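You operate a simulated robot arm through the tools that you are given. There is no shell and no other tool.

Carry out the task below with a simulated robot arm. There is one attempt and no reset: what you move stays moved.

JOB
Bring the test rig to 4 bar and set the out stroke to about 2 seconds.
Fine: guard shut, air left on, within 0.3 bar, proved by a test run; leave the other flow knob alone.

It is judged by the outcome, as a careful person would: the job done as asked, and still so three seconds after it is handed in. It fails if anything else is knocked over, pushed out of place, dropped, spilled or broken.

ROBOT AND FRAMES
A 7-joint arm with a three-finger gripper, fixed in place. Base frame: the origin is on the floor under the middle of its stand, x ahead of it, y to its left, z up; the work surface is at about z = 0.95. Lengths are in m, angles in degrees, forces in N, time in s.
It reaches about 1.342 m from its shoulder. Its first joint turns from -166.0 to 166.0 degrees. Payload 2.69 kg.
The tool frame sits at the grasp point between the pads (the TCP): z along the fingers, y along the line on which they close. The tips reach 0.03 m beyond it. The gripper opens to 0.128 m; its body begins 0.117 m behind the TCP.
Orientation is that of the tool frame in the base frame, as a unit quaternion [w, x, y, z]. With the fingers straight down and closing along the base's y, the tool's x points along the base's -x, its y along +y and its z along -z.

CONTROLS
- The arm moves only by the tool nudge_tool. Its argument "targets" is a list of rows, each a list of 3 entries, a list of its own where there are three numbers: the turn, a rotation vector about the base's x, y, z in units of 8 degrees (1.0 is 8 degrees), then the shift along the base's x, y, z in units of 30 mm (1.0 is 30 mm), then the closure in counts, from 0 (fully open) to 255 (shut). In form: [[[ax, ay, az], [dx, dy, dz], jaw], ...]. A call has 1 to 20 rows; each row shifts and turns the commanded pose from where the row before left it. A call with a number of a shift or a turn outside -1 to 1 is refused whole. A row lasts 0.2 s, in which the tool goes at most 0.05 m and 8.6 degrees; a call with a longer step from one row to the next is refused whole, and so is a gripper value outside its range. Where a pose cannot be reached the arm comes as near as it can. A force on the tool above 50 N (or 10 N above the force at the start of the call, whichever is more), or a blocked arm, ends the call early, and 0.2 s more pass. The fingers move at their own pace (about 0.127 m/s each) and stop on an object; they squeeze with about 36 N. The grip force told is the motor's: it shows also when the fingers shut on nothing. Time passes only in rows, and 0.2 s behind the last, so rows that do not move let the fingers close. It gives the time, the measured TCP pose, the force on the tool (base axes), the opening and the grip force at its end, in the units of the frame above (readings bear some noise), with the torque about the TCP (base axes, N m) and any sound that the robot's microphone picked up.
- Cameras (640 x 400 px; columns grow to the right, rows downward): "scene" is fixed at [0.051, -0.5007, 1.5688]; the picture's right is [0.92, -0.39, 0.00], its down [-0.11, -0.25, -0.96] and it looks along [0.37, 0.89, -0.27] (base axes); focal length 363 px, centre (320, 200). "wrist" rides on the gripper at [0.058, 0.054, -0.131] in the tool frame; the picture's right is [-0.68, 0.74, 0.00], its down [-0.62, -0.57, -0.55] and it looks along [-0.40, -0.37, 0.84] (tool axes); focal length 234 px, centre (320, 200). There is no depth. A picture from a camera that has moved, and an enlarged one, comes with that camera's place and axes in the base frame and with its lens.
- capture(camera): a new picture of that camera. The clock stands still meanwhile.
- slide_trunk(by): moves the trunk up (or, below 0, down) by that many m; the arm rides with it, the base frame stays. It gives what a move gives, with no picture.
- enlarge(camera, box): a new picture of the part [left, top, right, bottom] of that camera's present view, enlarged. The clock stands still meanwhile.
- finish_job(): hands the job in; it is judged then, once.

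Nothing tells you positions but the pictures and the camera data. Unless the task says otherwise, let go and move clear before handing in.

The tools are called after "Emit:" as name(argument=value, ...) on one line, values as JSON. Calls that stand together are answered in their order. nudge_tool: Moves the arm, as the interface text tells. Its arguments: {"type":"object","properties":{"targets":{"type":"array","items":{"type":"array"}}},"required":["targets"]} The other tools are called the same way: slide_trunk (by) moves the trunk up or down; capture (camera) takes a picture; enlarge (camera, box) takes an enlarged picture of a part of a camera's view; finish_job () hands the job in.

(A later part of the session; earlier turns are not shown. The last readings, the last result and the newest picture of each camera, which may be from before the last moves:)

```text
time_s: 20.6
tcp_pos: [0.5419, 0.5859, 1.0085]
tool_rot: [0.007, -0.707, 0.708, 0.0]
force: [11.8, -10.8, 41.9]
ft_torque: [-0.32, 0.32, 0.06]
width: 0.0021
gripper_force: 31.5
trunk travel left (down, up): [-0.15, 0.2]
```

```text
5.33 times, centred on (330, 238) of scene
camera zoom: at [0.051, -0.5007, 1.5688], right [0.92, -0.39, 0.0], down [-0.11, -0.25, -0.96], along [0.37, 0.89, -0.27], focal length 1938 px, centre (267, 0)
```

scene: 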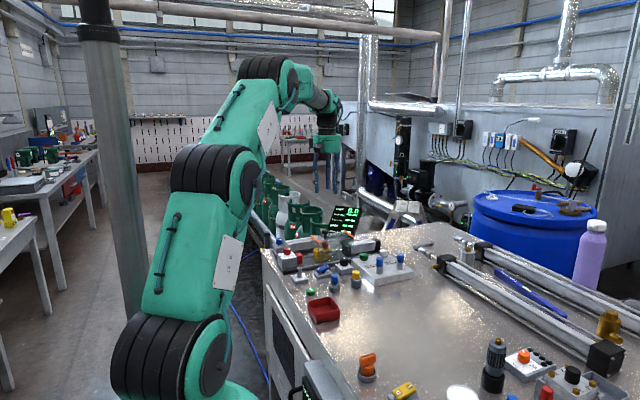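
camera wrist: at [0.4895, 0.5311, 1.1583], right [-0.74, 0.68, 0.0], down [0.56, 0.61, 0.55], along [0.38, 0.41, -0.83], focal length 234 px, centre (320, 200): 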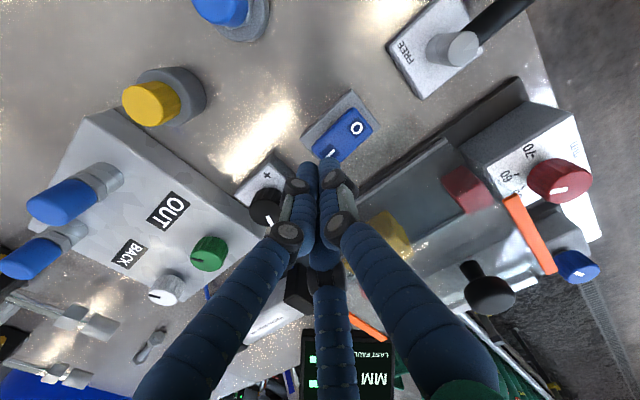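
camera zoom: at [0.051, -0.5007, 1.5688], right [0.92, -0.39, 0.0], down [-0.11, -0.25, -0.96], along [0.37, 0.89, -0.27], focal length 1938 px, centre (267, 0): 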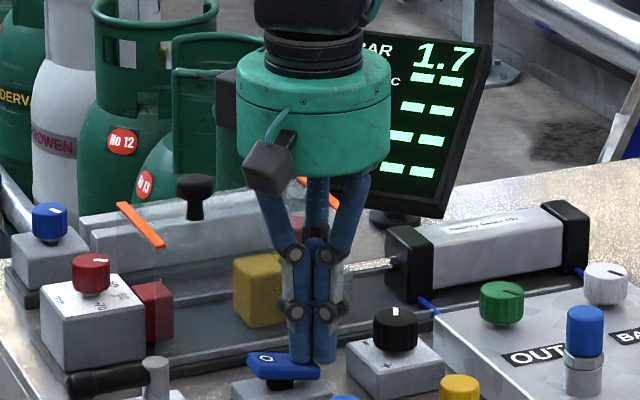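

Air is on: the display shows 1.7 bar. I'll lift off the rocker and move over the regulator knob at about (0.601, 0.584) with fingers part-open.

Emit:
nudge_tool(targets=[[[0, 0, 0], [0, 0, 0.9], 255], [[0, 0, 0], [0, 0, 0.9], 255], [[0, 0, 0], [0, 0, 0.9], 200], [[0, 0, 0], [0.98, -0.05, 0], 140], [[0, 0, 0], [0.98, -0.05, 0], 140], [[0, 0, 0], [0, 0, 0], 140]])

Emit:
capture(camera="wrist")

Emit:
enlarge(camera="scene", box=[290, 200, 370, 275])

```text
time_s: 22.1
tcp_pos: [0.5993, 0.5847, 1.0828]
tool_rot: [0.003, -0.707, 0.707, -0.001]
force: [0.9, 0.5, 0.5]
ft_torque: [0.01, 0.06, 0.04]
width: 0.0577
gripper_force: 0.0
trunk travel left (down, up): [-0.15, 0.2]
```

```text
taken
camera wrist: at [0.5453, 0.5247, 1.2132], right [-0.74, 0.68, 0.0], down [0.56, 0.61, 0.55], along [0.38, 0.41, -0.83], focal length 234 px, centre (320, 200)
```

wrist: 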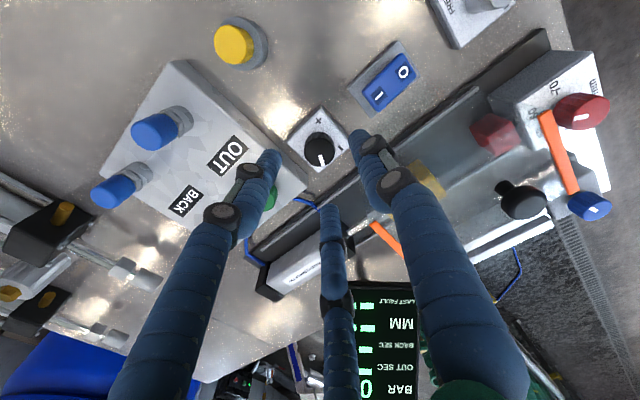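

```text
5.33 times, centred on (330, 238) of scene
camera zoom: at [0.051, -0.5007, 1.5688], right [0.92, -0.39, 0.0], down [-0.11, -0.25, -0.96], along [0.37, 0.89, -0.27], focal length 1938 px, centre (267, 0)
```

zoom: 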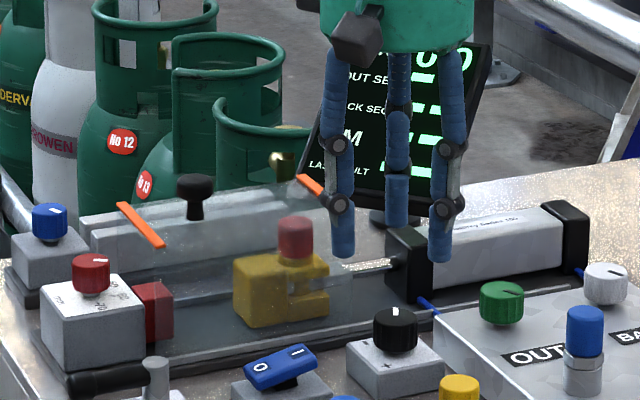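

The rocker has sprung back to O because the closed fingers pressed too near its pivot. I'll press again nearer the outer I edge so it tips fully over.

Emit:
nudge_tool(targets=[[[0, 0, 0], [-0.77, 0.05, 0.2], 200], [[0, 0, 0], [-0.77, 0.05, 0], 255], [[0, 0, 0], [0, 0, 0], 255], [[0, 0, 0], [0, 0, -0.9], 255], [[0, 0, 0], [0, 0, -0.8], 255], [[0, 0, 0], [0, 0, -0.5], 255], [[0, 0, 0], [0, 0, 0], 255]])

Emit:
capture(camera="wrist")

Emit:
enlarge(camera="scene", box=[300, 235, 360, 280])

```text
time_s: 23.6
tcp_pos: [0.5538, 0.5867, 1.0198]
tool_rot: [0.002, -0.706, 0.708, -0.001]
force: [-0.4, 0.8, 0.0]
ft_torque: [0.01, 0.01, -0.03]
width: 0.0021
gripper_force: 31.9
trunk travel left (down, up): [-0.15, 0.2]
```

```text
taken
camera wrist: at [0.4995, 0.5265, 1.1503], right [-0.74, 0.68, 0.0], down [0.56, 0.61, 0.55], along [0.38, 0.41, -0.83], focal length 234 px, centre (320, 200)
```

wrist: 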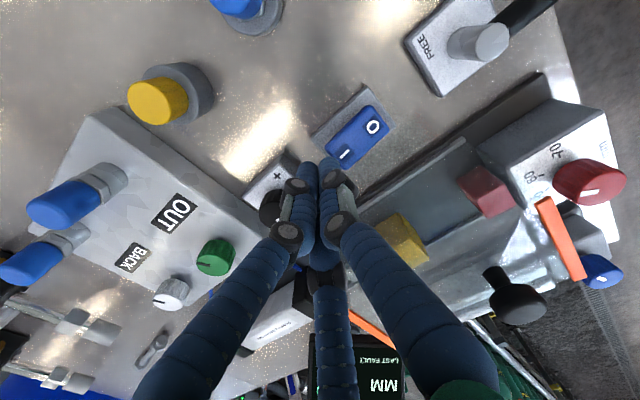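

```text
8.89 times, centred on (330, 258) of scene
camera zoom: at [0.051, -0.5007, 1.5688], right [0.92, -0.39, 0.0], down [-0.11, -0.25, -0.96], along [0.37, 0.89, -0.27], focal length 3230 px, centre (231, -311)
```

zoom: 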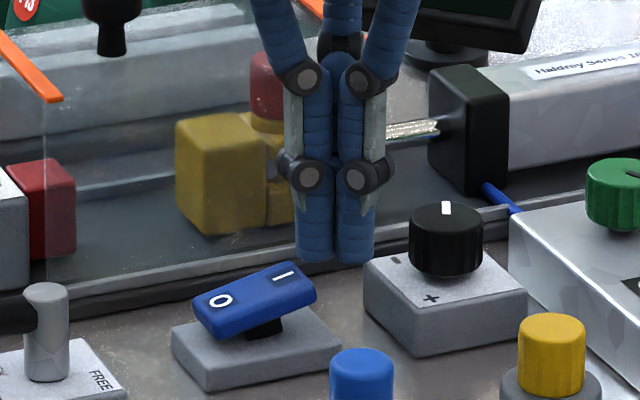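

The finger is right over the outer edge of the I end. I'll shift 3 mm inward and press.

Emit:
nudge_tool(targets=[[[0, 0, 0], [-0.1, 0.03, -0.2], 255], [[0, 0, 0], [0, 0, -0.15], 255], [[0, 0, 0], [0, 0, -0.1], 255], [[0, 0, 0], [0, 0, -0.1], 255], [[0, 0, 0], [0, 0, -0.05], 255]])

Emit:
enlarge(camera="scene", box=[300, 235, 360, 280])

```text
time_s: 24.9
tcp_pos: [0.5488, 0.5893, 1.0056]
tool_rot: [0.005, -0.707, 0.708, -0.001]
force: [0.7, -7.6, 21.0]
ft_torque: [-0.23, 0.33, 0.09]
width: 0.0023
gripper_force: 31.2
trunk travel left (down, up): [-0.15, 0.2]
```

```text
8.89 times, centred on (330, 258) of scene
camera zoom: at [0.051, -0.5007, 1.5688], right [0.92, -0.39, 0.0], down [-0.11, -0.25, -0.96], along [0.37, 0.89, -0.27], focal length 3230 px, centre (231, -311)
```

zoom: 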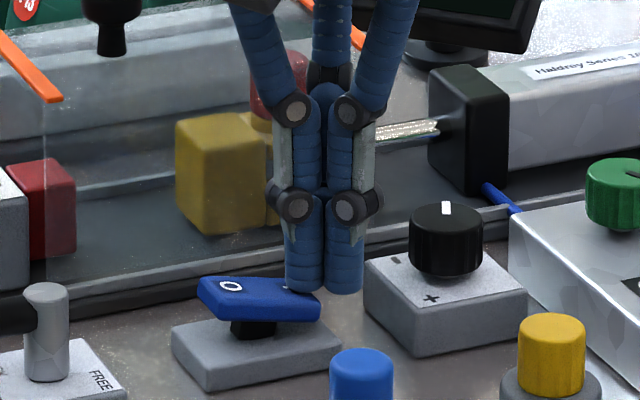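

The rocker now tilts with O up. I'll lift off and check that it holds.

Emit:
nudge_tool(targets=[[[0, 0, 0], [0, 0, 0.5], 255], [[0, 0, 0], [0, 0, 0.95], 255], [[0, 0, 0], [0, 0, 0.95], 255], [[0, 0, 0], [0, 0, 0.95], 255]])

Emit:
enlarge(camera="scene", box=[290, 200, 370, 275])

Emit:
capture(camera="wrist")

```text
time_s: 25.9
tcp_pos: [0.5484, 0.587, 1.1035]
tool_rot: [0.004, -0.706, 0.708, -0.001]
force: [1.5, 0.0, 0.5]
ft_torque: [0.04, 0.01, -0.04]
width: 0.0022
gripper_force: 31.1
trunk travel left (down, up): [-0.15, 0.2]
```

```text
5.33 times, centred on (330, 238) of scene
camera zoom: at [0.051, -0.5007, 1.5688], right [0.92, -0.39, 0.0], down [-0.11, -0.25, -0.96], along [0.37, 0.89, -0.27], focal length 1938 px, centre (267, 0)
```

zoom: 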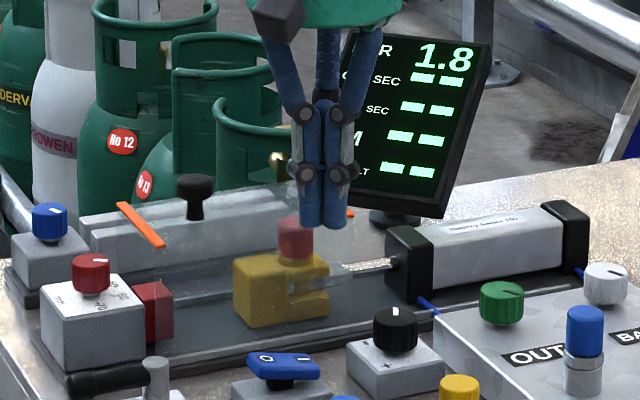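

```text
taken
camera wrist: at [0.4948, 0.5278, 1.234], right [-0.74, 0.68, 0.0], down [0.56, 0.61, 0.55], along [0.38, 0.41, -0.83], focal length 234 px, centre (320, 200)
```

wrist: 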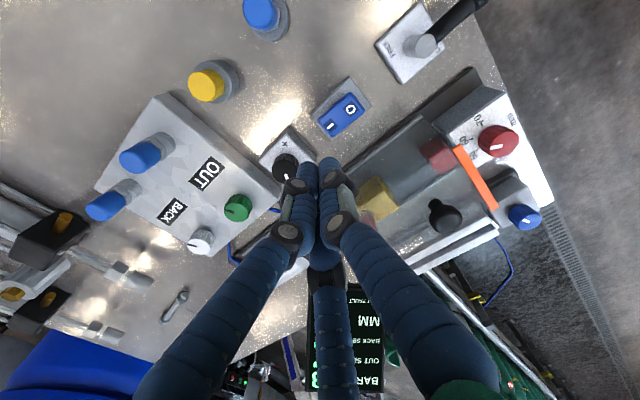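

Air is on and holding at 1.8 bar with the rocker latched at I. Next I'll go over the regulator knob (0.602, 0.586), open the fingers part-way and lower around it.

Emit:
nudge_tool(targets=[[[0, 0, 0], [0.9, -0.02, -0.3], 200], [[0, 0, 0], [0.88, -0.02, -0.3], 140], [[0, 0, 0], [0, 0, 0], 140], [[0, 0, 0], [0, 0, -0.8], 140]])

Emit:
capture(camera="wrist")

Emit:
enlarge(camera="scene", box=[310, 220, 380, 275])

```text
time_s: 26.9
tcp_pos: [0.6045, 0.5873, 1.0618]
tool_rot: [0.002, -0.706, 0.708, -0.001]
force: [-0.6, -1.0, 0.8]
ft_torque: [0.01, -0.05, 0.02]
width: 0.058
gripper_force: 0.1
trunk travel left (down, up): [-0.15, 0.2]
```

```text
taken
camera wrist: at [0.5498, 0.5266, 1.1926], right [-0.74, 0.68, 0.0], down [0.56, 0.61, 0.55], along [0.38, 0.41, -0.83], focal length 234 px, centre (320, 200)
```

wrist: 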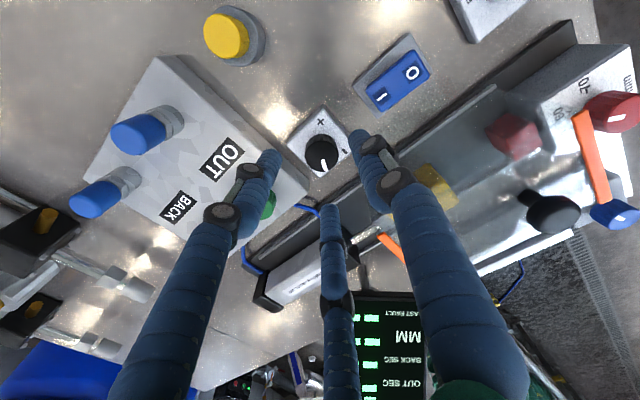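

```text
7.27 times, centred on (345, 248) of scene
camera zoom: at [0.051, -0.5007, 1.5688], right [0.92, -0.39, 0.0], down [-0.11, -0.25, -0.96], along [0.37, 0.89, -0.27], focal length 2642 px, centre (138, -146)
```

zoom: 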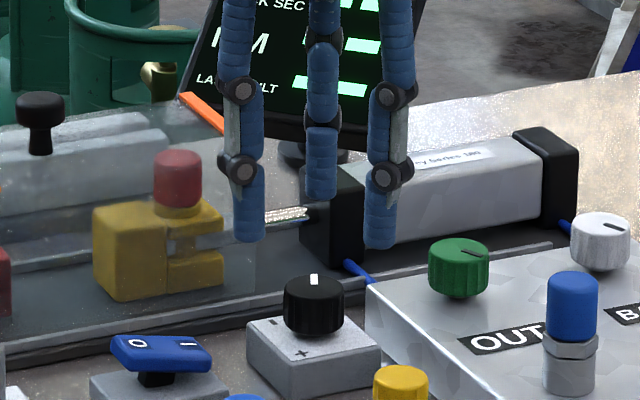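

The knob is centred under the gripper to within a couple of millimetres. I'll lower to z = 1.008 and close on it.

Emit:
nudge_tool(targets=[[[0, 0, 0], [-0.08, -0.04, -0.8], 140], [[0, 0, 0], [0, 0, -0.8], 140], [[0, 0, 0], [0, 0, -0.2], 140], [[0, 0, 0], [0, 0, 0], 180]])

Emit:
capture(camera="wrist")

Emit:
enlarge(camera="scene", box=[310, 220, 380, 275])

```text
time_s: 27.9
tcp_pos: [0.6013, 0.587, 1.009]
tool_rot: [0.002, -0.706, 0.708, -0.001]
force: [0.7, 2.0, 1.2]
ft_torque: [0.05, 0.0, 0.01]
width: 0.0381
gripper_force: 0.3
trunk travel left (down, up): [-0.15, 0.2]
```

```text
taken
camera wrist: at [0.5472, 0.5276, 1.1389], right [-0.74, 0.68, 0.0], down [0.56, 0.61, 0.55], along [0.38, 0.41, -0.83], focal length 234 px, centre (320, 200)
```

wrist: 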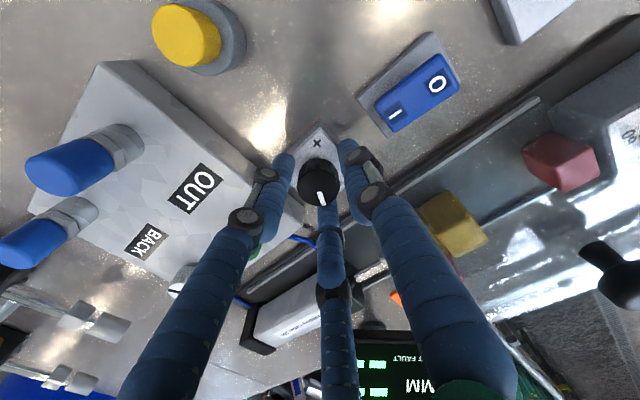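

```text
7.27 times, centred on (345, 248) of scene
camera zoom: at [0.051, -0.5007, 1.5688], right [0.92, -0.39, 0.0], down [-0.11, -0.25, -0.96], along [0.37, 0.89, -0.27], focal length 2642 px, centre (138, -146)
```

zoom: 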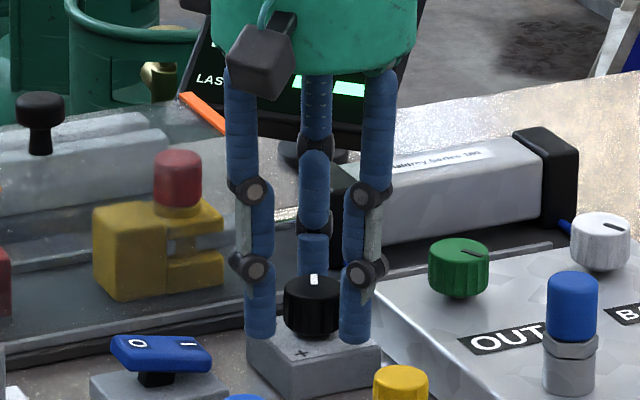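

Emit:
nudge_tool(targets=[[[0, 0, 0], [0, 0, 0], 255], [[0, 0, 0], [0, 0, 0], 255], [[0, 0, 0], [0, 0, 0], 255]])

```text
time_s: 28.6
tcp_pos: [0.6035, 0.59, 1.0087]
tool_rot: [0.004, -0.706, 0.708, -0.002]
force: [17.2, 30.2, -5.7]
ft_torque: [0.75, -0.7, 0.08]
width: 0.0308
gripper_force: 35.9
trunk travel left (down, up): [-0.15, 0.2]
```

Gripping pulls the tool sideways by about 3 mm, so I'm slightly off-centre. I'll loosen, shift by that amount and grip again.

Emit:
nudge_tool(targets=[[[0, 0, 0], [0, 0, 0], 190], [[0, 0, 0], [0.04, 0.1, 0], 190], [[0, 0, 0], [0, 0, 0], 255], [[0, 0, 0], [0, 0, 0], 255], [[0, 0, 0], [0, 0, 0], 255]])

```text
time_s: 29.9
tcp_pos: [0.6022, 0.5899, 1.008]
tool_rot: [0.002, -0.706, 0.708, -0.002]
force: [4.5, 8.4, -4.8]
ft_torque: [0.21, -0.09, 0.02]
width: 0.0307
gripper_force: 36.2
trunk travel left (down, up): [-0.15, 0.2]
```

Grip is well centred now. I'll turn the knob clockwise (about -z) by 24° and read the display.

Emit:
nudge_tool(targets=[[[0, 0, -1], [0, 0, 0], 255], [[0, 0, -1], [0, 0, 0], 255], [[0, 0, -1], [0, 0, 0], 255], [[0, 0, 0], [0, 0, 0], 255]])

Emit:
enlarge(camera="scene", box=[310, 190, 390, 275])

Emit:
capture(camera="wrist")

```text
time_s: 30.9
tcp_pos: [0.6031, 0.5897, 1.0071]
tool_rot: [0.003, -0.543, 0.84, -0.001]
force: [6.6, 17.8, -7.8]
ft_torque: [0.34, 0.02, 0.09]
width: 0.0305
gripper_force: 35.7
trunk travel left (down, up): [-0.15, 0.2]
```

```text
4.71 times, centred on (350, 232) of scene
camera zoom: at [0.051, -0.5007, 1.5688], right [0.92, -0.39, 0.0], down [-0.11, -0.25, -0.96], along [0.37, 0.89, -0.27], focal length 1710 px, centre (179, 47)
```

zoom: 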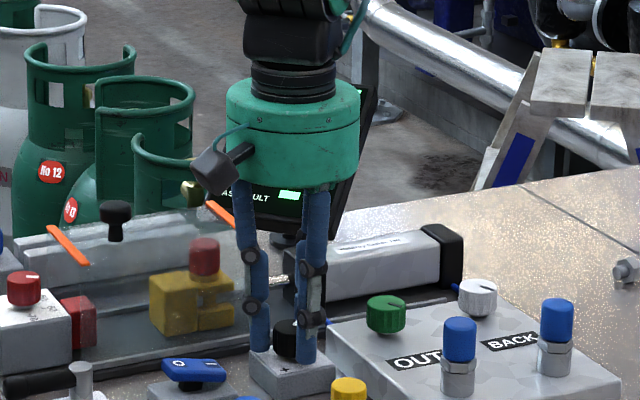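

```text
taken
camera wrist: at [0.5302, 0.5584, 1.1382], right [-0.4, 0.92, 0.0], down [0.76, 0.33, 0.55], along [0.51, 0.22, -0.83], focal length 234 px, centre (320, 200)
```

wrist: 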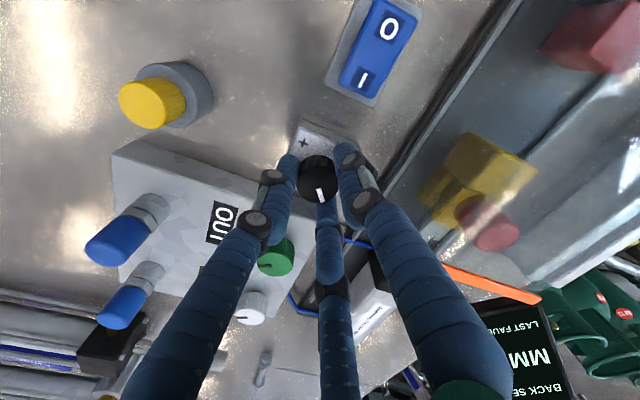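

The knob turned with the gripper, but the body hides the BAR digits. I'll release, rise and step aside to read the pressure.

Emit:
nudge_tool(targets=[[[0, 0, 0], [0, 0, 0], 160], [[0, 0, 0], [0, 0, 0], 140], [[0, 0, 0], [0, 0, 0.9], 140], [[0, 0, 0], [0, 0, 0.9], 140], [[0, 0, 0], [-0.9, 0, 0.5], 140], [[0, 0, 0], [-0.9, 0, 0.5], 140]])

Emit:
enlarge(camera="scene", box=[310, 190, 390, 275])

Emit:
capture(camera="wrist")

```text
time_s: 32.2
tcp_pos: [0.5447, 0.5879, 1.0939]
tool_rot: [0.002, -0.544, 0.839, -0.001]
force: [0.8, 0.3, -0.1]
ft_torque: [-0.03, -0.01, 0.05]
width: 0.0577
gripper_force: 0.0
trunk travel left (down, up): [-0.15, 0.2]
```

```text
4.71 times, centred on (350, 232) of scene
camera zoom: at [0.051, -0.5007, 1.5688], right [0.92, -0.39, 0.0], down [-0.11, -0.25, -0.96], along [0.37, 0.89, -0.27], focal length 1710 px, centre (179, 47)
```

zoom: 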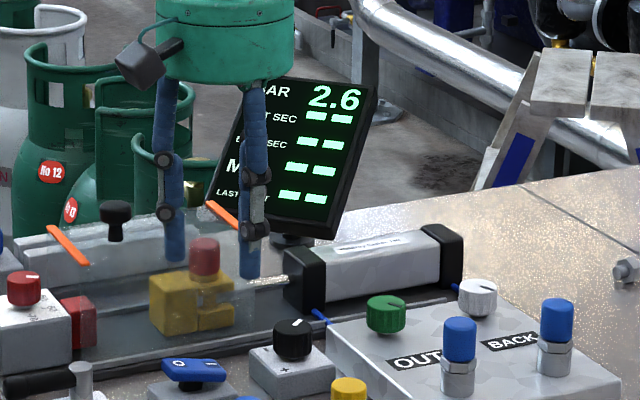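

```text
taken
camera wrist: at [0.4722, 0.5554, 1.2248], right [-0.4, 0.92, 0.0], down [0.76, 0.33, 0.55], along [0.51, 0.22, -0.83], focal length 234 px, centre (320, 200)
```

wrist: 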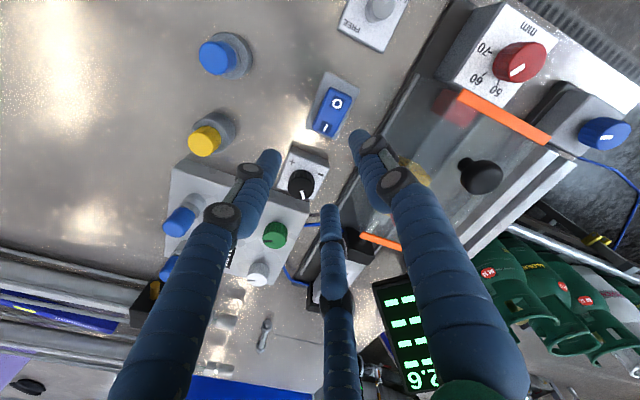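

Pressure is 2.6 bar after 24°, about 0.033 bar per degree, so roughly 42° more. I'll return to the knob, grip and turn by 42°.

Emit:
nudge_tool(targets=[[[0, 0, 0], [0.96, 0.04, -0.5], 140], [[0, 0, 0], [0.96, 0.04, -0.5], 140], [[0, 0, 0], [0, 0, 0], 140], [[0, 0, 0], [0, 0, -0.9], 140], [[0, 0, 0], [0, 0, -0.95], 140], [[0, 0, 0], [0, 0, 0], 190], [[0, 0, 0], [0, 0, 0], 255], [[0, 0, 0], [0, 0, 0], 255], [[0, 0, 0], [0, 0, 0], 255]])

Emit:
capture(camera="wrist")

```text
time_s: 34.2
tcp_pos: [0.6056, 0.59, 1.0098]
tool_rot: [0.002, -0.544, 0.839, -0.001]
force: [11.3, -22.5, -2.3]
ft_torque: [-0.76, -0.4, -0.01]
width: 0.0289
gripper_force: 45.0
trunk travel left (down, up): [-0.15, 0.2]
```

```text
taken
camera wrist: at [0.532, 0.5576, 1.1398], right [-0.4, 0.92, 0.0], down [0.76, 0.33, 0.55], along [0.51, 0.22, -0.83], focal length 234 px, centre (320, 200)
```

wrist: 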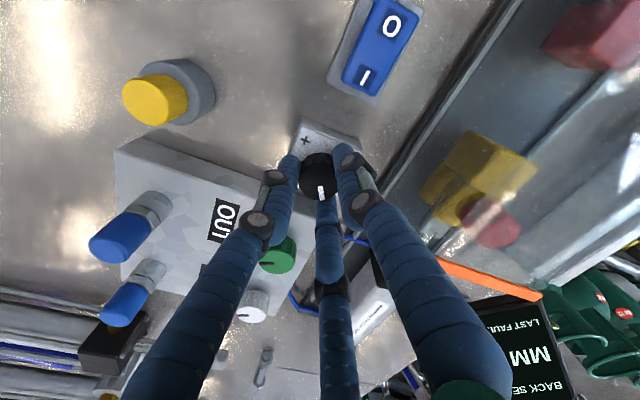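

Emit:
nudge_tool(targets=[[[0, 0, 0], [0, 0, 0], 190], [[0, 0, 0], [0.03, -0.07, -0.05], 190], [[0, 0, 0], [0, 0, 0], 255], [[0, 0, 0], [0, 0, 0], 255], [[0, 0, 0], [0, 0, 0], 255]])

```text
time_s: 35.5
tcp_pos: [0.6045, 0.5893, 1.0078]
tool_rot: [0.003, -0.544, 0.839, -0.001]
force: [-7.5, -7.1, 9.7]
ft_torque: [-0.24, 0.32, -0.02]
width: 0.0285
gripper_force: 45.2
trunk travel left (down, up): [-0.15, 0.2]
```

Emit:
nudge_tool(targets=[[[0, 0, -0.875], [0, 0, 0], 255], [[0, 0, -0.875], [0, 0, 0], 255], [[0, 0, -0.875], [0, 0, 0], 255], [[0, 0, -0.875], [0, 0, 0], 255], [[0, 0, -0.875], [0, 0, 0], 255], [[0, 0, -0.875], [0, 0, 0], 255], [[0, 0, 0], [0, 0, 0], 255]])

Emit:
capture(camera="wrist")

```text
time_s: 37.0
tcp_pos: [0.6055, 0.5895, 1.0083]
tool_rot: [0.004, -0.206, 0.978, -0.001]
force: [-12.2, -2.2, 35.3]
ft_torque: [-0.1, 0.47, 0.03]
width: 0.0286
gripper_force: 45.3
trunk travel left (down, up): [-0.15, 0.2]
```

```text
taken
camera wrist: at [0.5295, 0.6145, 1.1381], right [0.32, 0.95, 0.0], down [0.79, -0.27, 0.55], along [0.53, -0.18, -0.83], focal length 234 px, centre (320, 200)
```

wrist: 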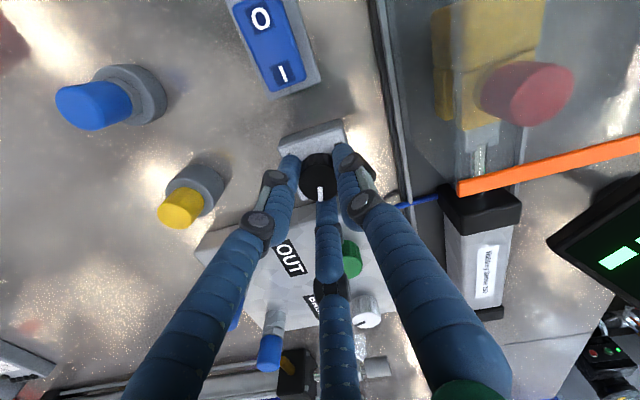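

The pointer followed the gripper through the turn. I'll release, rise and read the pressure.

Emit:
nudge_tool(targets=[[[0, 0, 0], [0, 0, 0], 160], [[0, 0, 0], [0, 0, 0], 140], [[0, 0, 0], [0, 0, 0.9], 140], [[0, 0, 0], [0, 0, 0.9], 140], [[0, 0, 0], [-0.9, 0, 0.5], 140], [[0, 0, 0], [-0.9, 0, 0.5], 140], [[0, 0, 0], [-0.5, 0, 0.5], 140]])

Emit:
enlarge(camera="scene", box=[310, 190, 390, 275])

Emit:
capture(camera="wrist")

```text
time_s: 38.6
tcp_pos: [0.5391, 0.5879, 1.1067]
tool_rot: [0.001, -0.208, 0.978, -0.003]
force: [0.5, 0.2, 0.9]
ft_torque: [0.01, -0.03, -0.01]
width: 0.0579
gripper_force: 0.0
trunk travel left (down, up): [-0.15, 0.2]
```

```text
4.71 times, centred on (350, 232) of scene
camera zoom: at [0.051, -0.5007, 1.5688], right [0.92, -0.39, 0.0], down [-0.11, -0.25, -0.96], along [0.37, 0.89, -0.27], focal length 1710 px, centre (179, 47)
```

zoom: 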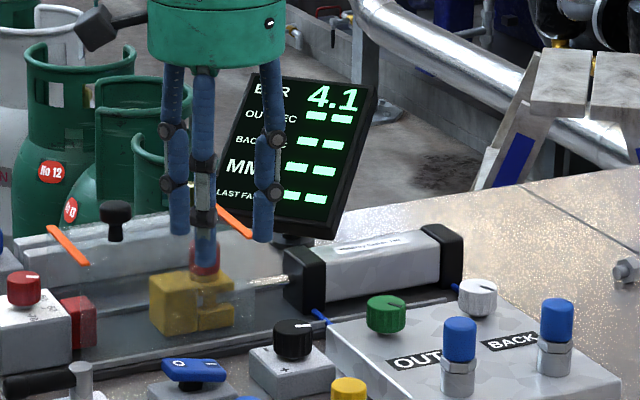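

```text
taken
camera wrist: at [0.4637, 0.6139, 1.2366], right [0.32, 0.95, 0.0], down [0.79, -0.27, 0.55], along [0.52, -0.18, -0.83], focal length 234 px, centre (320, 200)
```

wrist: 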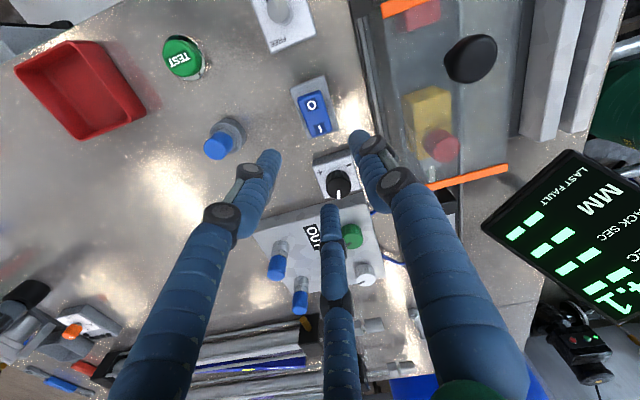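

The pressure reads 4.1 bar, within tolerance. Now I'll close the fingers and move over the TEST button at about (0.427, 0.479) for a baseline run with the guard shut.

Emit:
nudge_tool(targets=[[[0, 0, 0], [-0.93, -0.9, 0], 200], [[0, 0, 0], [-0.93, -0.9, 0], 255], [[0, 0, 0], [-0.93, -0.9, 0], 255], [[0, 0, 0], [-0.93, -0.9, 0], 255], [[0, 0, 0], [0, 0, -0.9], 255], [[0, 0, 0], [0, 0, -0.9], 255]])

Emit:
capture(camera="wrist")

Emit:
enlarge(camera="scene", box=[280, 200, 390, 310])

```text
time_s: 40.0
tcp_pos: [0.4269, 0.4835, 1.0524]
tool_rot: [0.002, -0.207, 0.978, -0.002]
force: [0.8, -0.8, 1.0]
ft_torque: [-0.02, 0.01, -0.02]
width: 0.0024
gripper_force: 31.3
trunk travel left (down, up): [-0.15, 0.2]
```

```text
taken
camera wrist: at [0.3519, 0.5078, 1.1827], right [0.32, 0.95, 0.0], down [0.79, -0.27, 0.55], along [0.52, -0.18, -0.83], focal length 234 px, centre (320, 200)
```

wrist: 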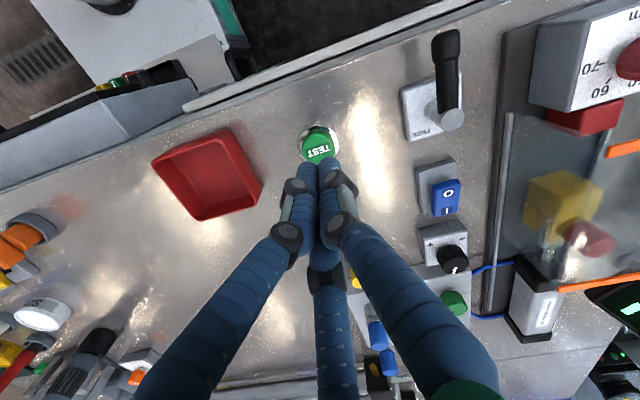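

```text
3.64 times, centred on (335, 255) of scene
camera zoom: at [0.051, -0.5007, 1.5688], right [0.92, -0.39, 0.0], down [-0.11, -0.25, -0.96], along [0.37, 0.89, -0.27], focal length 1321 px, centre (266, 0)
```

zoom: 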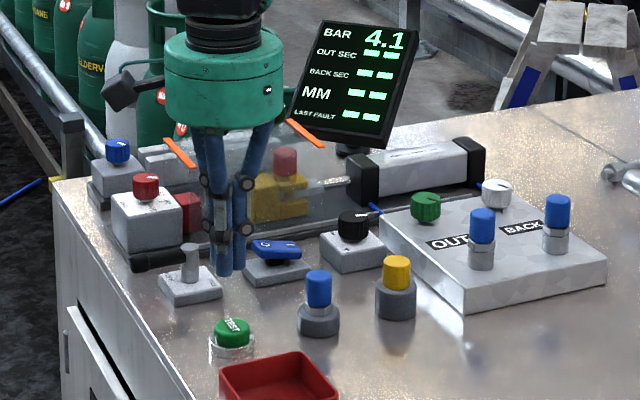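

I'm above TEST at about (0.428, 0.480), top near z = 0.969. I'll press it in small steps.

Emit:
nudge_tool(targets=[[[0, 0, 0], [0.03, -0.12, -0.8], 255], [[0, 0, 0], [0, 0, -0.7], 255], [[0, 0, 0], [0, 0, -0.15], 255], [[0, 0, 0], [0, 0, -0.1], 255], [[0, 0, 0], [0, 0, -0.1], 255], [[0, 0, 0], [0, 0, -0.1], 255]])

Emit:
enlarge(camera="scene", box=[280, 200, 390, 310])

```text
time_s: 41.5
tcp_pos: [0.4255, 0.4776, 0.9932]
tool_rot: [0.001, -0.208, 0.978, -0.002]
force: [0.1, -0.1, 3.2]
ft_torque: [0.06, 0.04, 0.01]
width: 0.0021
gripper_force: 31.7
trunk travel left (down, up): [-0.15, 0.2]
heard: click
```

```text
3.64 times, centred on (335, 255) of scene
camera zoom: at [0.051, -0.5007, 1.5688], right [0.92, -0.39, 0.0], down [-0.11, -0.25, -0.96], along [0.37, 0.89, -0.27], focal length 1321 px, centre (266, 0)
```

zoom: 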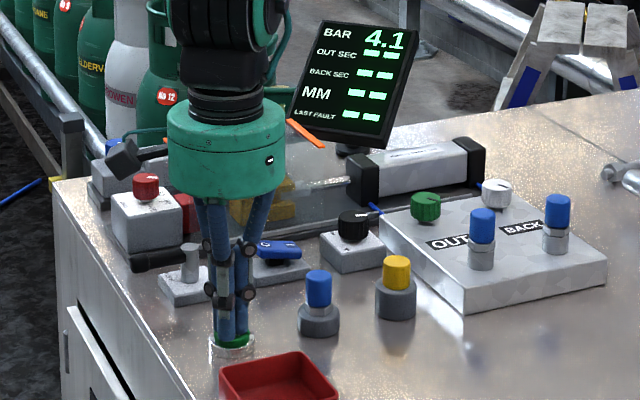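

A click was heard, so TEST was pressed. I'll lift off and wait for the stroke to run.

Emit:
nudge_tool(targets=[[[0, 0, 0], [0, 0, 0.7], 255], [[0, 0, 0], [0, 0, 0.8], 255], [[0, 0, 0], [0, 0, 0], 255], [[0, 0, 0], [0, 0, 0], 255]])

Emit:
enlarge(camera="scene", box=[280, 200, 390, 310])

```text
time_s: 42.5
tcp_pos: [0.4256, 0.4782, 1.0383]
tool_rot: [0.001, -0.207, 0.978, -0.002]
force: [-0.4, -0.3, 0.4]
ft_torque: [-0.01, -0.02, -0.02]
width: 0.0022
gripper_force: 31.4
trunk travel left (down, up): [-0.15, 0.2]
```

```text
3.64 times, centred on (335, 255) of scene
camera zoom: at [0.051, -0.5007, 1.5688], right [0.92, -0.39, 0.0], down [-0.11, -0.25, -0.96], along [0.37, 0.89, -0.27], focal length 1321 px, centre (266, 0)
```

zoom: 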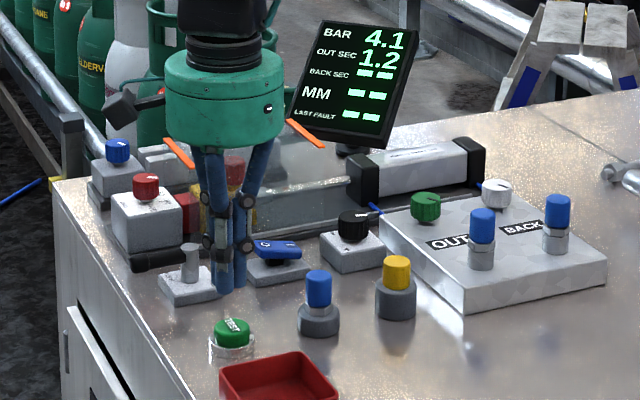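

The out stroke took 1.2 s and the return stroke is running. I'll let it finish and read the display.

Emit:
nudge_tool(targets=[[[0, 0, 0], [0, 0, 0.8], 255], [[0, 0, 0], [0, 0, 0.8], 255], [[0, 0, 0], [0, 0, 0], 255], [[0, 0, 0], [0, 0, 0], 255], [[0, 0, 0], [0, 0, 0], 255], [[0, 0, 0], [0, 0, 0], 255], [[0, 0, 0], [0, 0, 0], 255], [[0, 0, 0], [0, 0, 0], 255], [[0, 0, 0], [0, 0, 0], 255], [[0, 0, 0], [0, 0, 0], 255]])

Emit:
enlarge(camera="scene", box=[280, 200, 390, 310])

Emit:
enlarge(camera="scene", box=[355, 225, 425, 290])

```text
time_s: 44.6
tcp_pos: [0.4249, 0.4815, 1.0857]
tool_rot: [0.002, -0.207, 0.978, -0.002]
force: [0.0, -0.7, 0.1]
ft_torque: [0.0, -0.01, -0.02]
width: 0.0022
gripper_force: 31.1
trunk travel left (down, up): [-0.15, 0.2]
```

```text
3.64 times, centred on (335, 255) of scene
camera zoom: at [0.051, -0.5007, 1.5688], right [0.92, -0.39, 0.0], down [-0.11, -0.25, -0.96], along [0.37, 0.89, -0.27], focal length 1321 px, centre (266, 0)
```

zoom: 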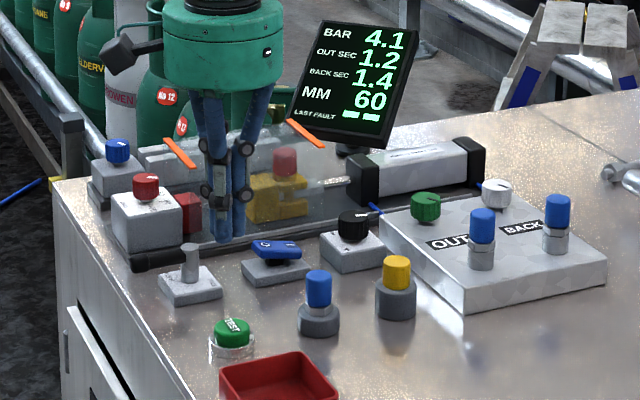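

```text
6.15 times, centred on (390, 258) of scene
camera zoom: at [0.051, -0.5007, 1.5688], right [0.92, -0.39, 0.0], down [-0.11, -0.25, -0.96], along [0.37, 0.89, -0.27], focal length 2236 px, centre (-111, -154)
```

zoom: 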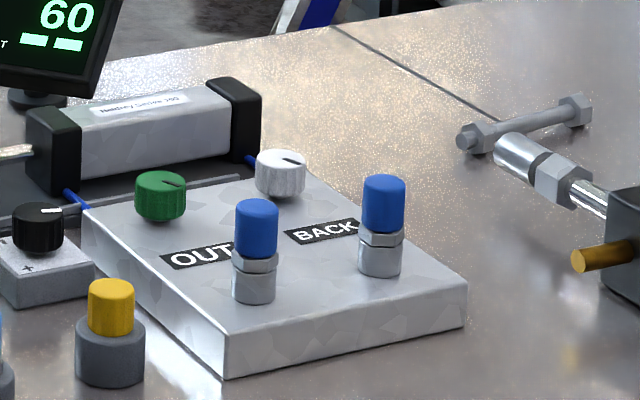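

The test run works: OUT 1.2 s, BACK 1.4 s, 60 mm, no fault. Next is the green OUT knob at about (0.686, 0.585): its plate top is near z = 0.982 so I'll grip a little higher.

Emit:
nudge_tool(targets=[[[0, 0, 0], [0, 0, 0.6], 255], [[0, 0, 0], [0.97, 0.38, 0.3], 200], [[0, 0, 0], [0.97, 0.38, 0], 140], [[0, 0, 0], [0.97, 0.38, 0], 140], [[0, 0, 0], [0.97, 0.38, 0], 140], [[0, 0, 0], [0.97, 0.38, 0], 140], [[0, 0, 0], [0.97, 0.38, 0], 140], [[0, 0, 0], [0.97, 0.38, 0], 140], [[0, 0, 0], [0.97, 0.38, 0], 140], [[0, 0, 0], [0.97, 0.38, 0], 140], [[0, 0, 0], [0, 0, -0.7], 140], [[0, 0, 0], [0, 0, -0.7], 140]])

Emit:
capture(camera="wrist")

Emit:
enlarge(camera="scene", box=[310, 190, 420, 290])

```text
time_s: 47.2
tcp_pos: [0.6873, 0.58, 1.0696]
tool_rot: [0.001, -0.207, 0.978, -0.001]
force: [0.0, -0.3, 1.0]
ft_torque: [0.03, 0.01, -0.01]
width: 0.0579
gripper_force: 0.1
trunk travel left (down, up): [-0.15, 0.2]
```

```text
taken
camera wrist: at [0.6122, 0.6052, 1.1998], right [0.32, 0.95, 0.0], down [0.79, -0.27, 0.55], along [0.52, -0.18, -0.83], focal length 234 px, centre (320, 200)
```

wrist: 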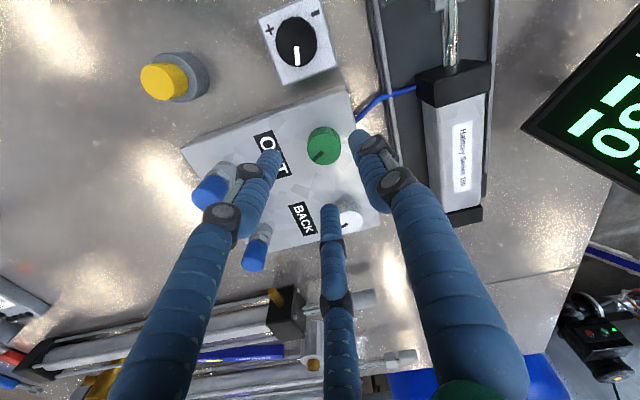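

```text
4.00 times, centred on (365, 240) of scene
camera zoom: at [0.051, -0.5007, 1.5688], right [0.92, -0.39, 0.0], down [-0.11, -0.25, -0.96], along [0.37, 0.89, -0.27], focal length 1453 px, centre (140, 40)
```

zoom: 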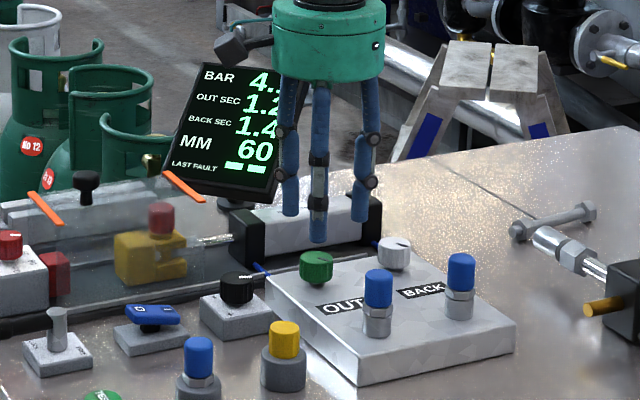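

The green knob is at about (0.6863, 0.5843) using its mid-height. I'll lower onto it and grip gently, then check side forces.

Emit:
nudge_tool(targets=[[[0, 0, 0], [-0.03, 0.14, -0.8], 140], [[0, 0, 0], [0, 0, -0.8], 140], [[0, 0, 0], [0, 0, -0.2], 140], [[0, 0, 0], [0, 0, 0], 190], [[0, 0, 0], [0, 0, 0], 255], [[0, 0, 0], [0, 0, 0], 255], [[0, 0, 0], [0, 0, 0], 255]])

Emit:
capture(camera="wrist")

Emit:
enlarge(camera="scene", box=[330, 220, 410, 290])

```text
time_s: 48.9
tcp_pos: [0.6885, 0.585, 1.0157]
tool_rot: [0.002, -0.207, 0.978, -0.003]
force: [0.3, 2.9, -0.2]
ft_torque: [0.23, -0.05, 0.01]
width: 0.0318
gripper_force: 45.2
trunk travel left (down, up): [-0.15, 0.2]
```

```text
taken
camera wrist: at [0.6139, 0.6093, 1.1469], right [0.32, 0.95, 0.0], down [0.79, -0.27, 0.55], along [0.52, -0.18, -0.83], focal length 234 px, centre (320, 200)
```

wrist: 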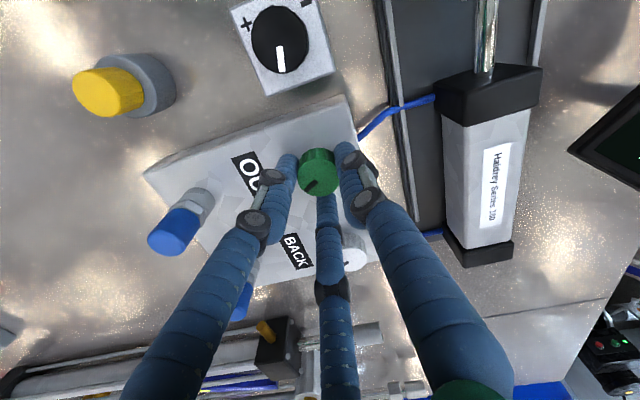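

```text
5.71 times, centred on (370, 255) of scene
camera zoom: at [0.051, -0.5007, 1.5688], right [0.92, -0.39, 0.0], down [-0.11, -0.25, -0.96], along [0.37, 0.89, -0.27], focal length 2076 px, centre (34, -114)
```

zoom: 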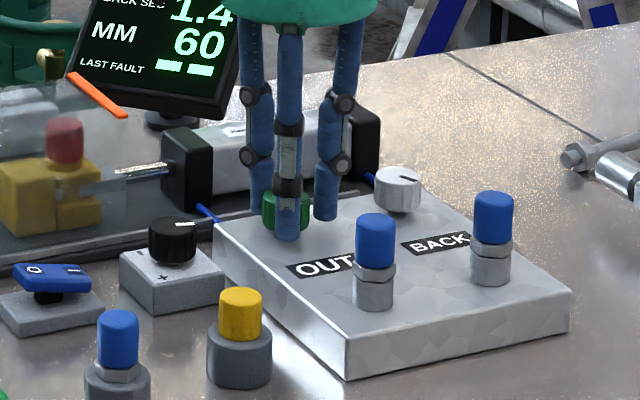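

The grip is well centred with almost no side force. I'll turn the OUT knob clockwise by 24° as a trial step.

Emit:
nudge_tool(targets=[[[0, 0, -1], [0, 0, 0], 255], [[0, 0, -1], [0, 0, 0], 255], [[0, 0, -1], [0, 0, 0], 255], [[0, 0, 0], [0, 0, 0], 255]])

Emit:
capture(camera="wrist")

```text
time_s: 49.9
tcp_pos: [0.6872, 0.5837, 1.0162]
tool_rot: [0.001, 0.002, 1.0, -0.004]
force: [0.9, -14.6, 0.4]
ft_torque: [-0.4, -0.15, 0.08]
width: 0.032
gripper_force: 44.7
trunk travel left (down, up): [-0.15, 0.2]
```

```text
taken
camera wrist: at [0.6306, 0.6367, 1.1469], right [0.68, 0.73, 0.0], down [0.61, -0.56, 0.55], along [0.4, -0.38, -0.83], focal length 234 px, centre (320, 200)
```

wrist: 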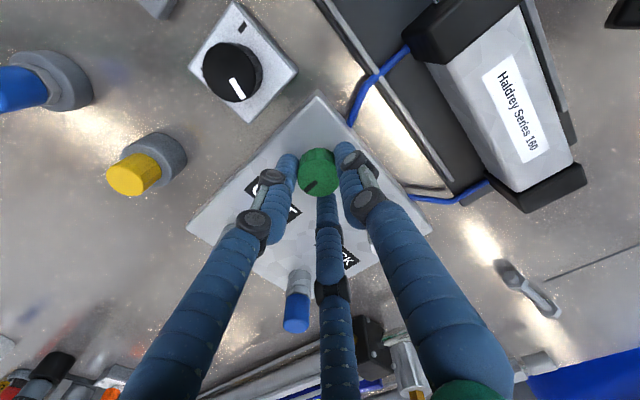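

The pointer moved with the gripper. I'll release, rise and go back to TEST for another run.

Emit:
nudge_tool(targets=[[[0, 0, 0], [0, 0, 0], 160], [[0, 0, 0], [0, 0, 0], 140], [[0, 0, 0], [0, 0, 0.9], 140], [[0, 0, 0], [0, 0, 0.9], 140], [[0, 0, 0], [0, 0, 0.9], 140], [[0, 0, 0], [0, 0, 0.8], 140], [[0, 0, 0], [-0.96, -0.385, 0], 200], [[0, 0, 0], [-0.96, -0.385, 0], 255], [[0, 0, 0], [-0.96, -0.385, 0], 255], [[0, 0, 0], [-0.96, -0.385, 0], 255], [[0, 0, 0], [-0.96, -0.385, 0], 255], [[0, 0, 0], [-0.96, -0.385, 0], 255], [[0, 0, 0], [-0.96, -0.385, 0], 255], [[0, 0, 0], [-0.96, -0.385, 0], 255], [[0, 0, 0], [-0.96, -0.385, 0], 255], [[0, 0, 0], [0, 0, -0.9], 255], [[0, 0, 0], [0, 0, -0.9], 255], [[0, 0, 0], [0, 0, -0.7], 255], [[0, 0, 0], [0, 0, 0], 255]])

Emit:
enlarge(camera="scene", box=[280, 200, 390, 310])

Emit:
capture(camera="wrist")

```text
time_s: 53.9
tcp_pos: [0.4284, 0.4811, 1.043]
tool_rot: [0.001, 0.001, 1.0, -0.003]
force: [0.4, 0.0, 0.2]
ft_torque: [0.0, 0.01, 0.02]
width: 0.0021
gripper_force: 31.4
trunk travel left (down, up): [-0.15, 0.2]
```

```text
3.64 times, centred on (335, 255) of scene
camera zoom: at [0.051, -0.5007, 1.5688], right [0.92, -0.39, 0.0], down [-0.11, -0.25, -0.96], along [0.37, 0.89, -0.27], focal length 1321 px, centre (266, 0)
```

zoom: 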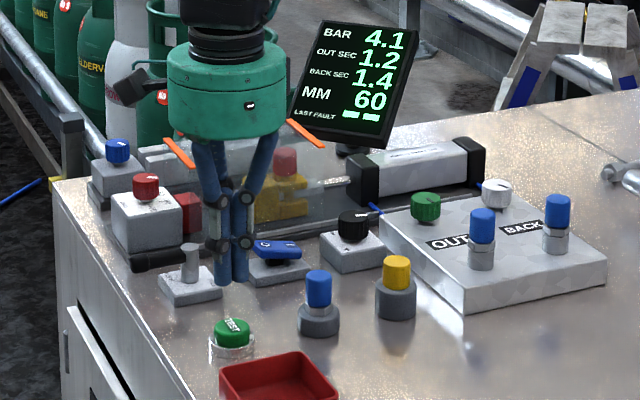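

```text
taken
camera wrist: at [0.3705, 0.534, 1.1739], right [0.68, 0.74, 0.0], down [0.61, -0.56, 0.55], along [0.41, -0.38, -0.83], focal length 234 px, centre (320, 200)
```

wrist: 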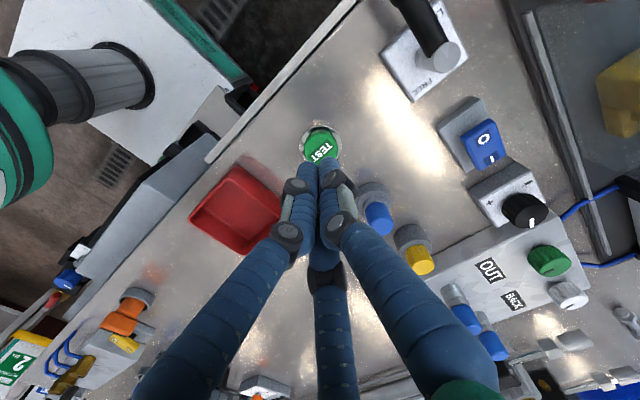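

Emit:
nudge_tool(targets=[[[0, 0, 0], [-0.04, -0.06, -0.8], 255], [[0, 0, 0], [0, 0, -0.6], 255], [[0, 0, 0], [0, 0, -0.15], 255], [[0, 0, 0], [0, 0, -0.12], 255], [[0, 0, 0], [0, 0, 0], 255], [[0, 0, 0], [0, 0, 0.8], 255], [[0, 0, 0], [0, 0, 0.9], 255], [[0, 0, 0], [0, 0, 0.9], 255], [[0, 0, 0], [0, 0, 0], 255], [[0, 0, 0], [0, 0, 0], 255], [[0, 0, 0], [0, 0, 0], 255], [[0, 0, 0], [0, 0, 0], 255], [[0, 0, 0], [0, 0, 0], 255], [[0, 0, 0], [0, 0, 0], 255], [[0, 0, 0], [0, 0, 0], 255], [[0, 0, 0], [0, 0, 0], 255], [[0, 0, 0], [0, 0, 0], 255], [[0, 0, 0], [0, 0, 0], 255], [[0, 0, 0], [0, 0, 0], 255], [[0, 0, 0], [0, 0, 0], 255]])

Emit:
enlarge(camera="scene", box=[280, 200, 390, 310])

```text
time_s: 58.0
tcp_pos: [0.4261, 0.4806, 1.0755]
tool_rot: [0.001, 0.001, 1.0, -0.003]
force: [0.5, 0.9, -1.1]
ft_torque: [0.0, 0.04, -0.05]
width: 0.002
gripper_force: 31.3
trunk travel left (down, up): [-0.15, 0.2]
heard: click
```

```text
3.64 times, centred on (335, 255) of scene
camera zoom: at [0.051, -0.5007, 1.5688], right [0.92, -0.39, 0.0], down [-0.11, -0.25, -0.96], along [0.37, 0.89, -0.27], focal length 1321 px, centre (266, 0)
```

zoom: 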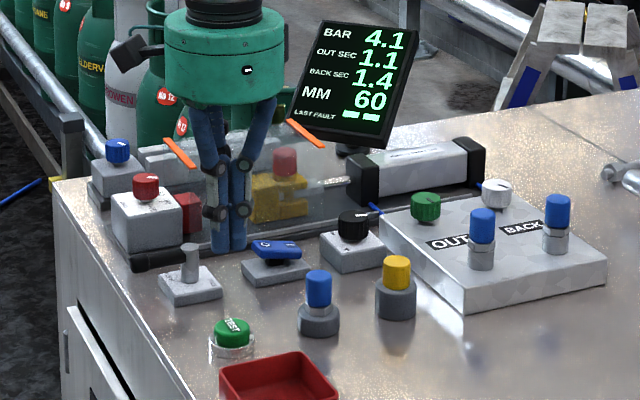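

Clockwise made the out stroke faster (1.1 s), so it must go counter-clockwise. I'll return to the green knob, and turn it back the other way by a larger amount.

Emit:
nudge_tool(targets=[[[0, 0, 0], [0, 0, 0.9], 255], [[0, 0, 0], [0.966, 0.385, 0], 200], [[0, 0, 0], [0.966, 0.385, 0], 140], [[0, 0, 0], [0.966, 0.385, 0], 140], [[0, 0, 0], [0.966, 0.385, 0], 140], [[0, 0, 0], [0.966, 0.385, 0], 140], [[0, 0, 0], [0.966, 0.385, 0], 140], [[0, 0, 0], [0.966, 0.385, 0], 140], [[0, 0, 0], [0.966, 0.385, 0], 140], [[0, 0, 0], [0.966, 0.385, 0], 140], [[0, 0, 0], [0, 0, -0.5], 140], [[0, 0, 0], [0, 0, -0.5], 140], [[0, 0, 0], [0, 0, 0], 140]])

Emit:
capture(camera="wrist")

```text
time_s: 60.9
tcp_pos: [0.6904, 0.5834, 1.0713]
tool_rot: [0.001, 0.0, 1.0, -0.002]
force: [0.1, -0.1, -0.8]
ft_torque: [-0.02, -0.03, -0.01]
width: 0.0578
gripper_force: 0.0
trunk travel left (down, up): [-0.15, 0.2]
```

```text
taken
camera wrist: at [0.6319, 0.6372, 1.2026], right [0.68, 0.74, 0.0], down [0.61, -0.56, 0.55], along [0.41, -0.38, -0.83], focal length 234 px, centre (320, 200)
```

wrist: 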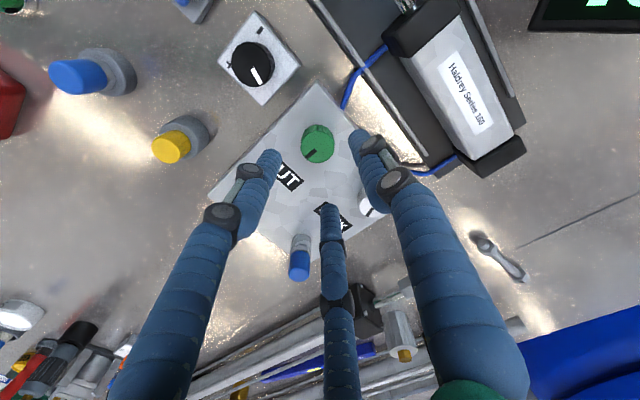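

Emit:
nudge_tool(targets=[[[0, 0, 0], [-0.1, -0.01, -0.8], 140], [[0, 0, 0], [0, 0, -0.8], 140], [[0, 0, 0], [0, 0, -0.24], 140], [[0, 0, 0], [0, 0, 0], 190], [[0, 0, 0], [0, 0, 0], 255], [[0, 0, 0], [0, 0, 0], 255], [[0, 0, 0], [0, 0, 0], 255]])

```text
time_s: 62.5
tcp_pos: [0.6857, 0.5847, 1.0144]
tool_rot: [0.002, 0.001, 1.0, -0.003]
force: [-0.9, 25.9, -3.4]
ft_torque: [1.12, -0.09, 0.0]
width: 0.0295
gripper_force: 45.3
trunk travel left (down, up): [-0.15, 0.2]
```

Emit:
nudge_tool(targets=[[[0, 0, 0], [0, 0, 0], 190], [[0, 0, 0], [0.01, 0.06, 0.03], 190], [[0, 0, 0], [0, 0, 0], 255], [[0, 0, 0], [0, 0, 0], 255], [[0, 0, 0], [0, 0, 0], 255]])

```text
time_s: 63.6
tcp_pos: [0.6852, 0.5848, 1.0144]
tool_rot: [0.001, 0.0, 1.0, -0.003]
force: [-1.6, 18.2, -9.1]
ft_torque: [0.74, -0.05, 0.0]
width: 0.0297
gripper_force: 45.5
trunk travel left (down, up): [-0.15, 0.2]
```

Acceptable. I'll turn counter-clockwise 40°, check, and continue.

Emit:
nudge_tool(targets=[[[0, 0, 1], [0, 0.02, 0], 255], [[0, 0, 1], [0, 0.02, 0], 255], [[0, 0, 1], [0, 0, 0], 255], [[0, 0, 1], [0, 0, 0], 255], [[0, 0, 1], [0, 0, 0], 255], [[0, 0, 0], [0, 0, 0], 255]])

Emit:
capture(camera="wrist")

```text
time_s: 65.0
tcp_pos: [0.6857, 0.585, 1.0145]
tool_rot: [0.0, -0.342, 0.94, -0.003]
force: [-15.9, -6.6, -19.1]
ft_torque: [-0.62, 0.67, 0.02]
width: 0.0296
gripper_force: 45.5
trunk travel left (down, up): [-0.15, 0.2]
```

```text
taken
camera wrist: at [0.6062, 0.5882, 1.1451], right [0.04, 1.0, -0.01], down [0.83, -0.03, 0.55], along [0.55, -0.03, -0.83], focal length 234 px, centre (320, 200)
```

wrist: 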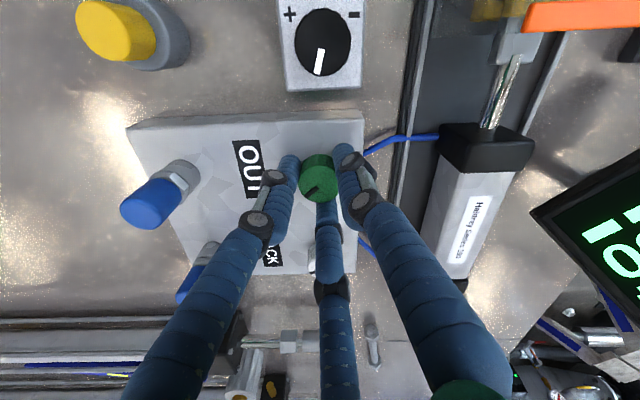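

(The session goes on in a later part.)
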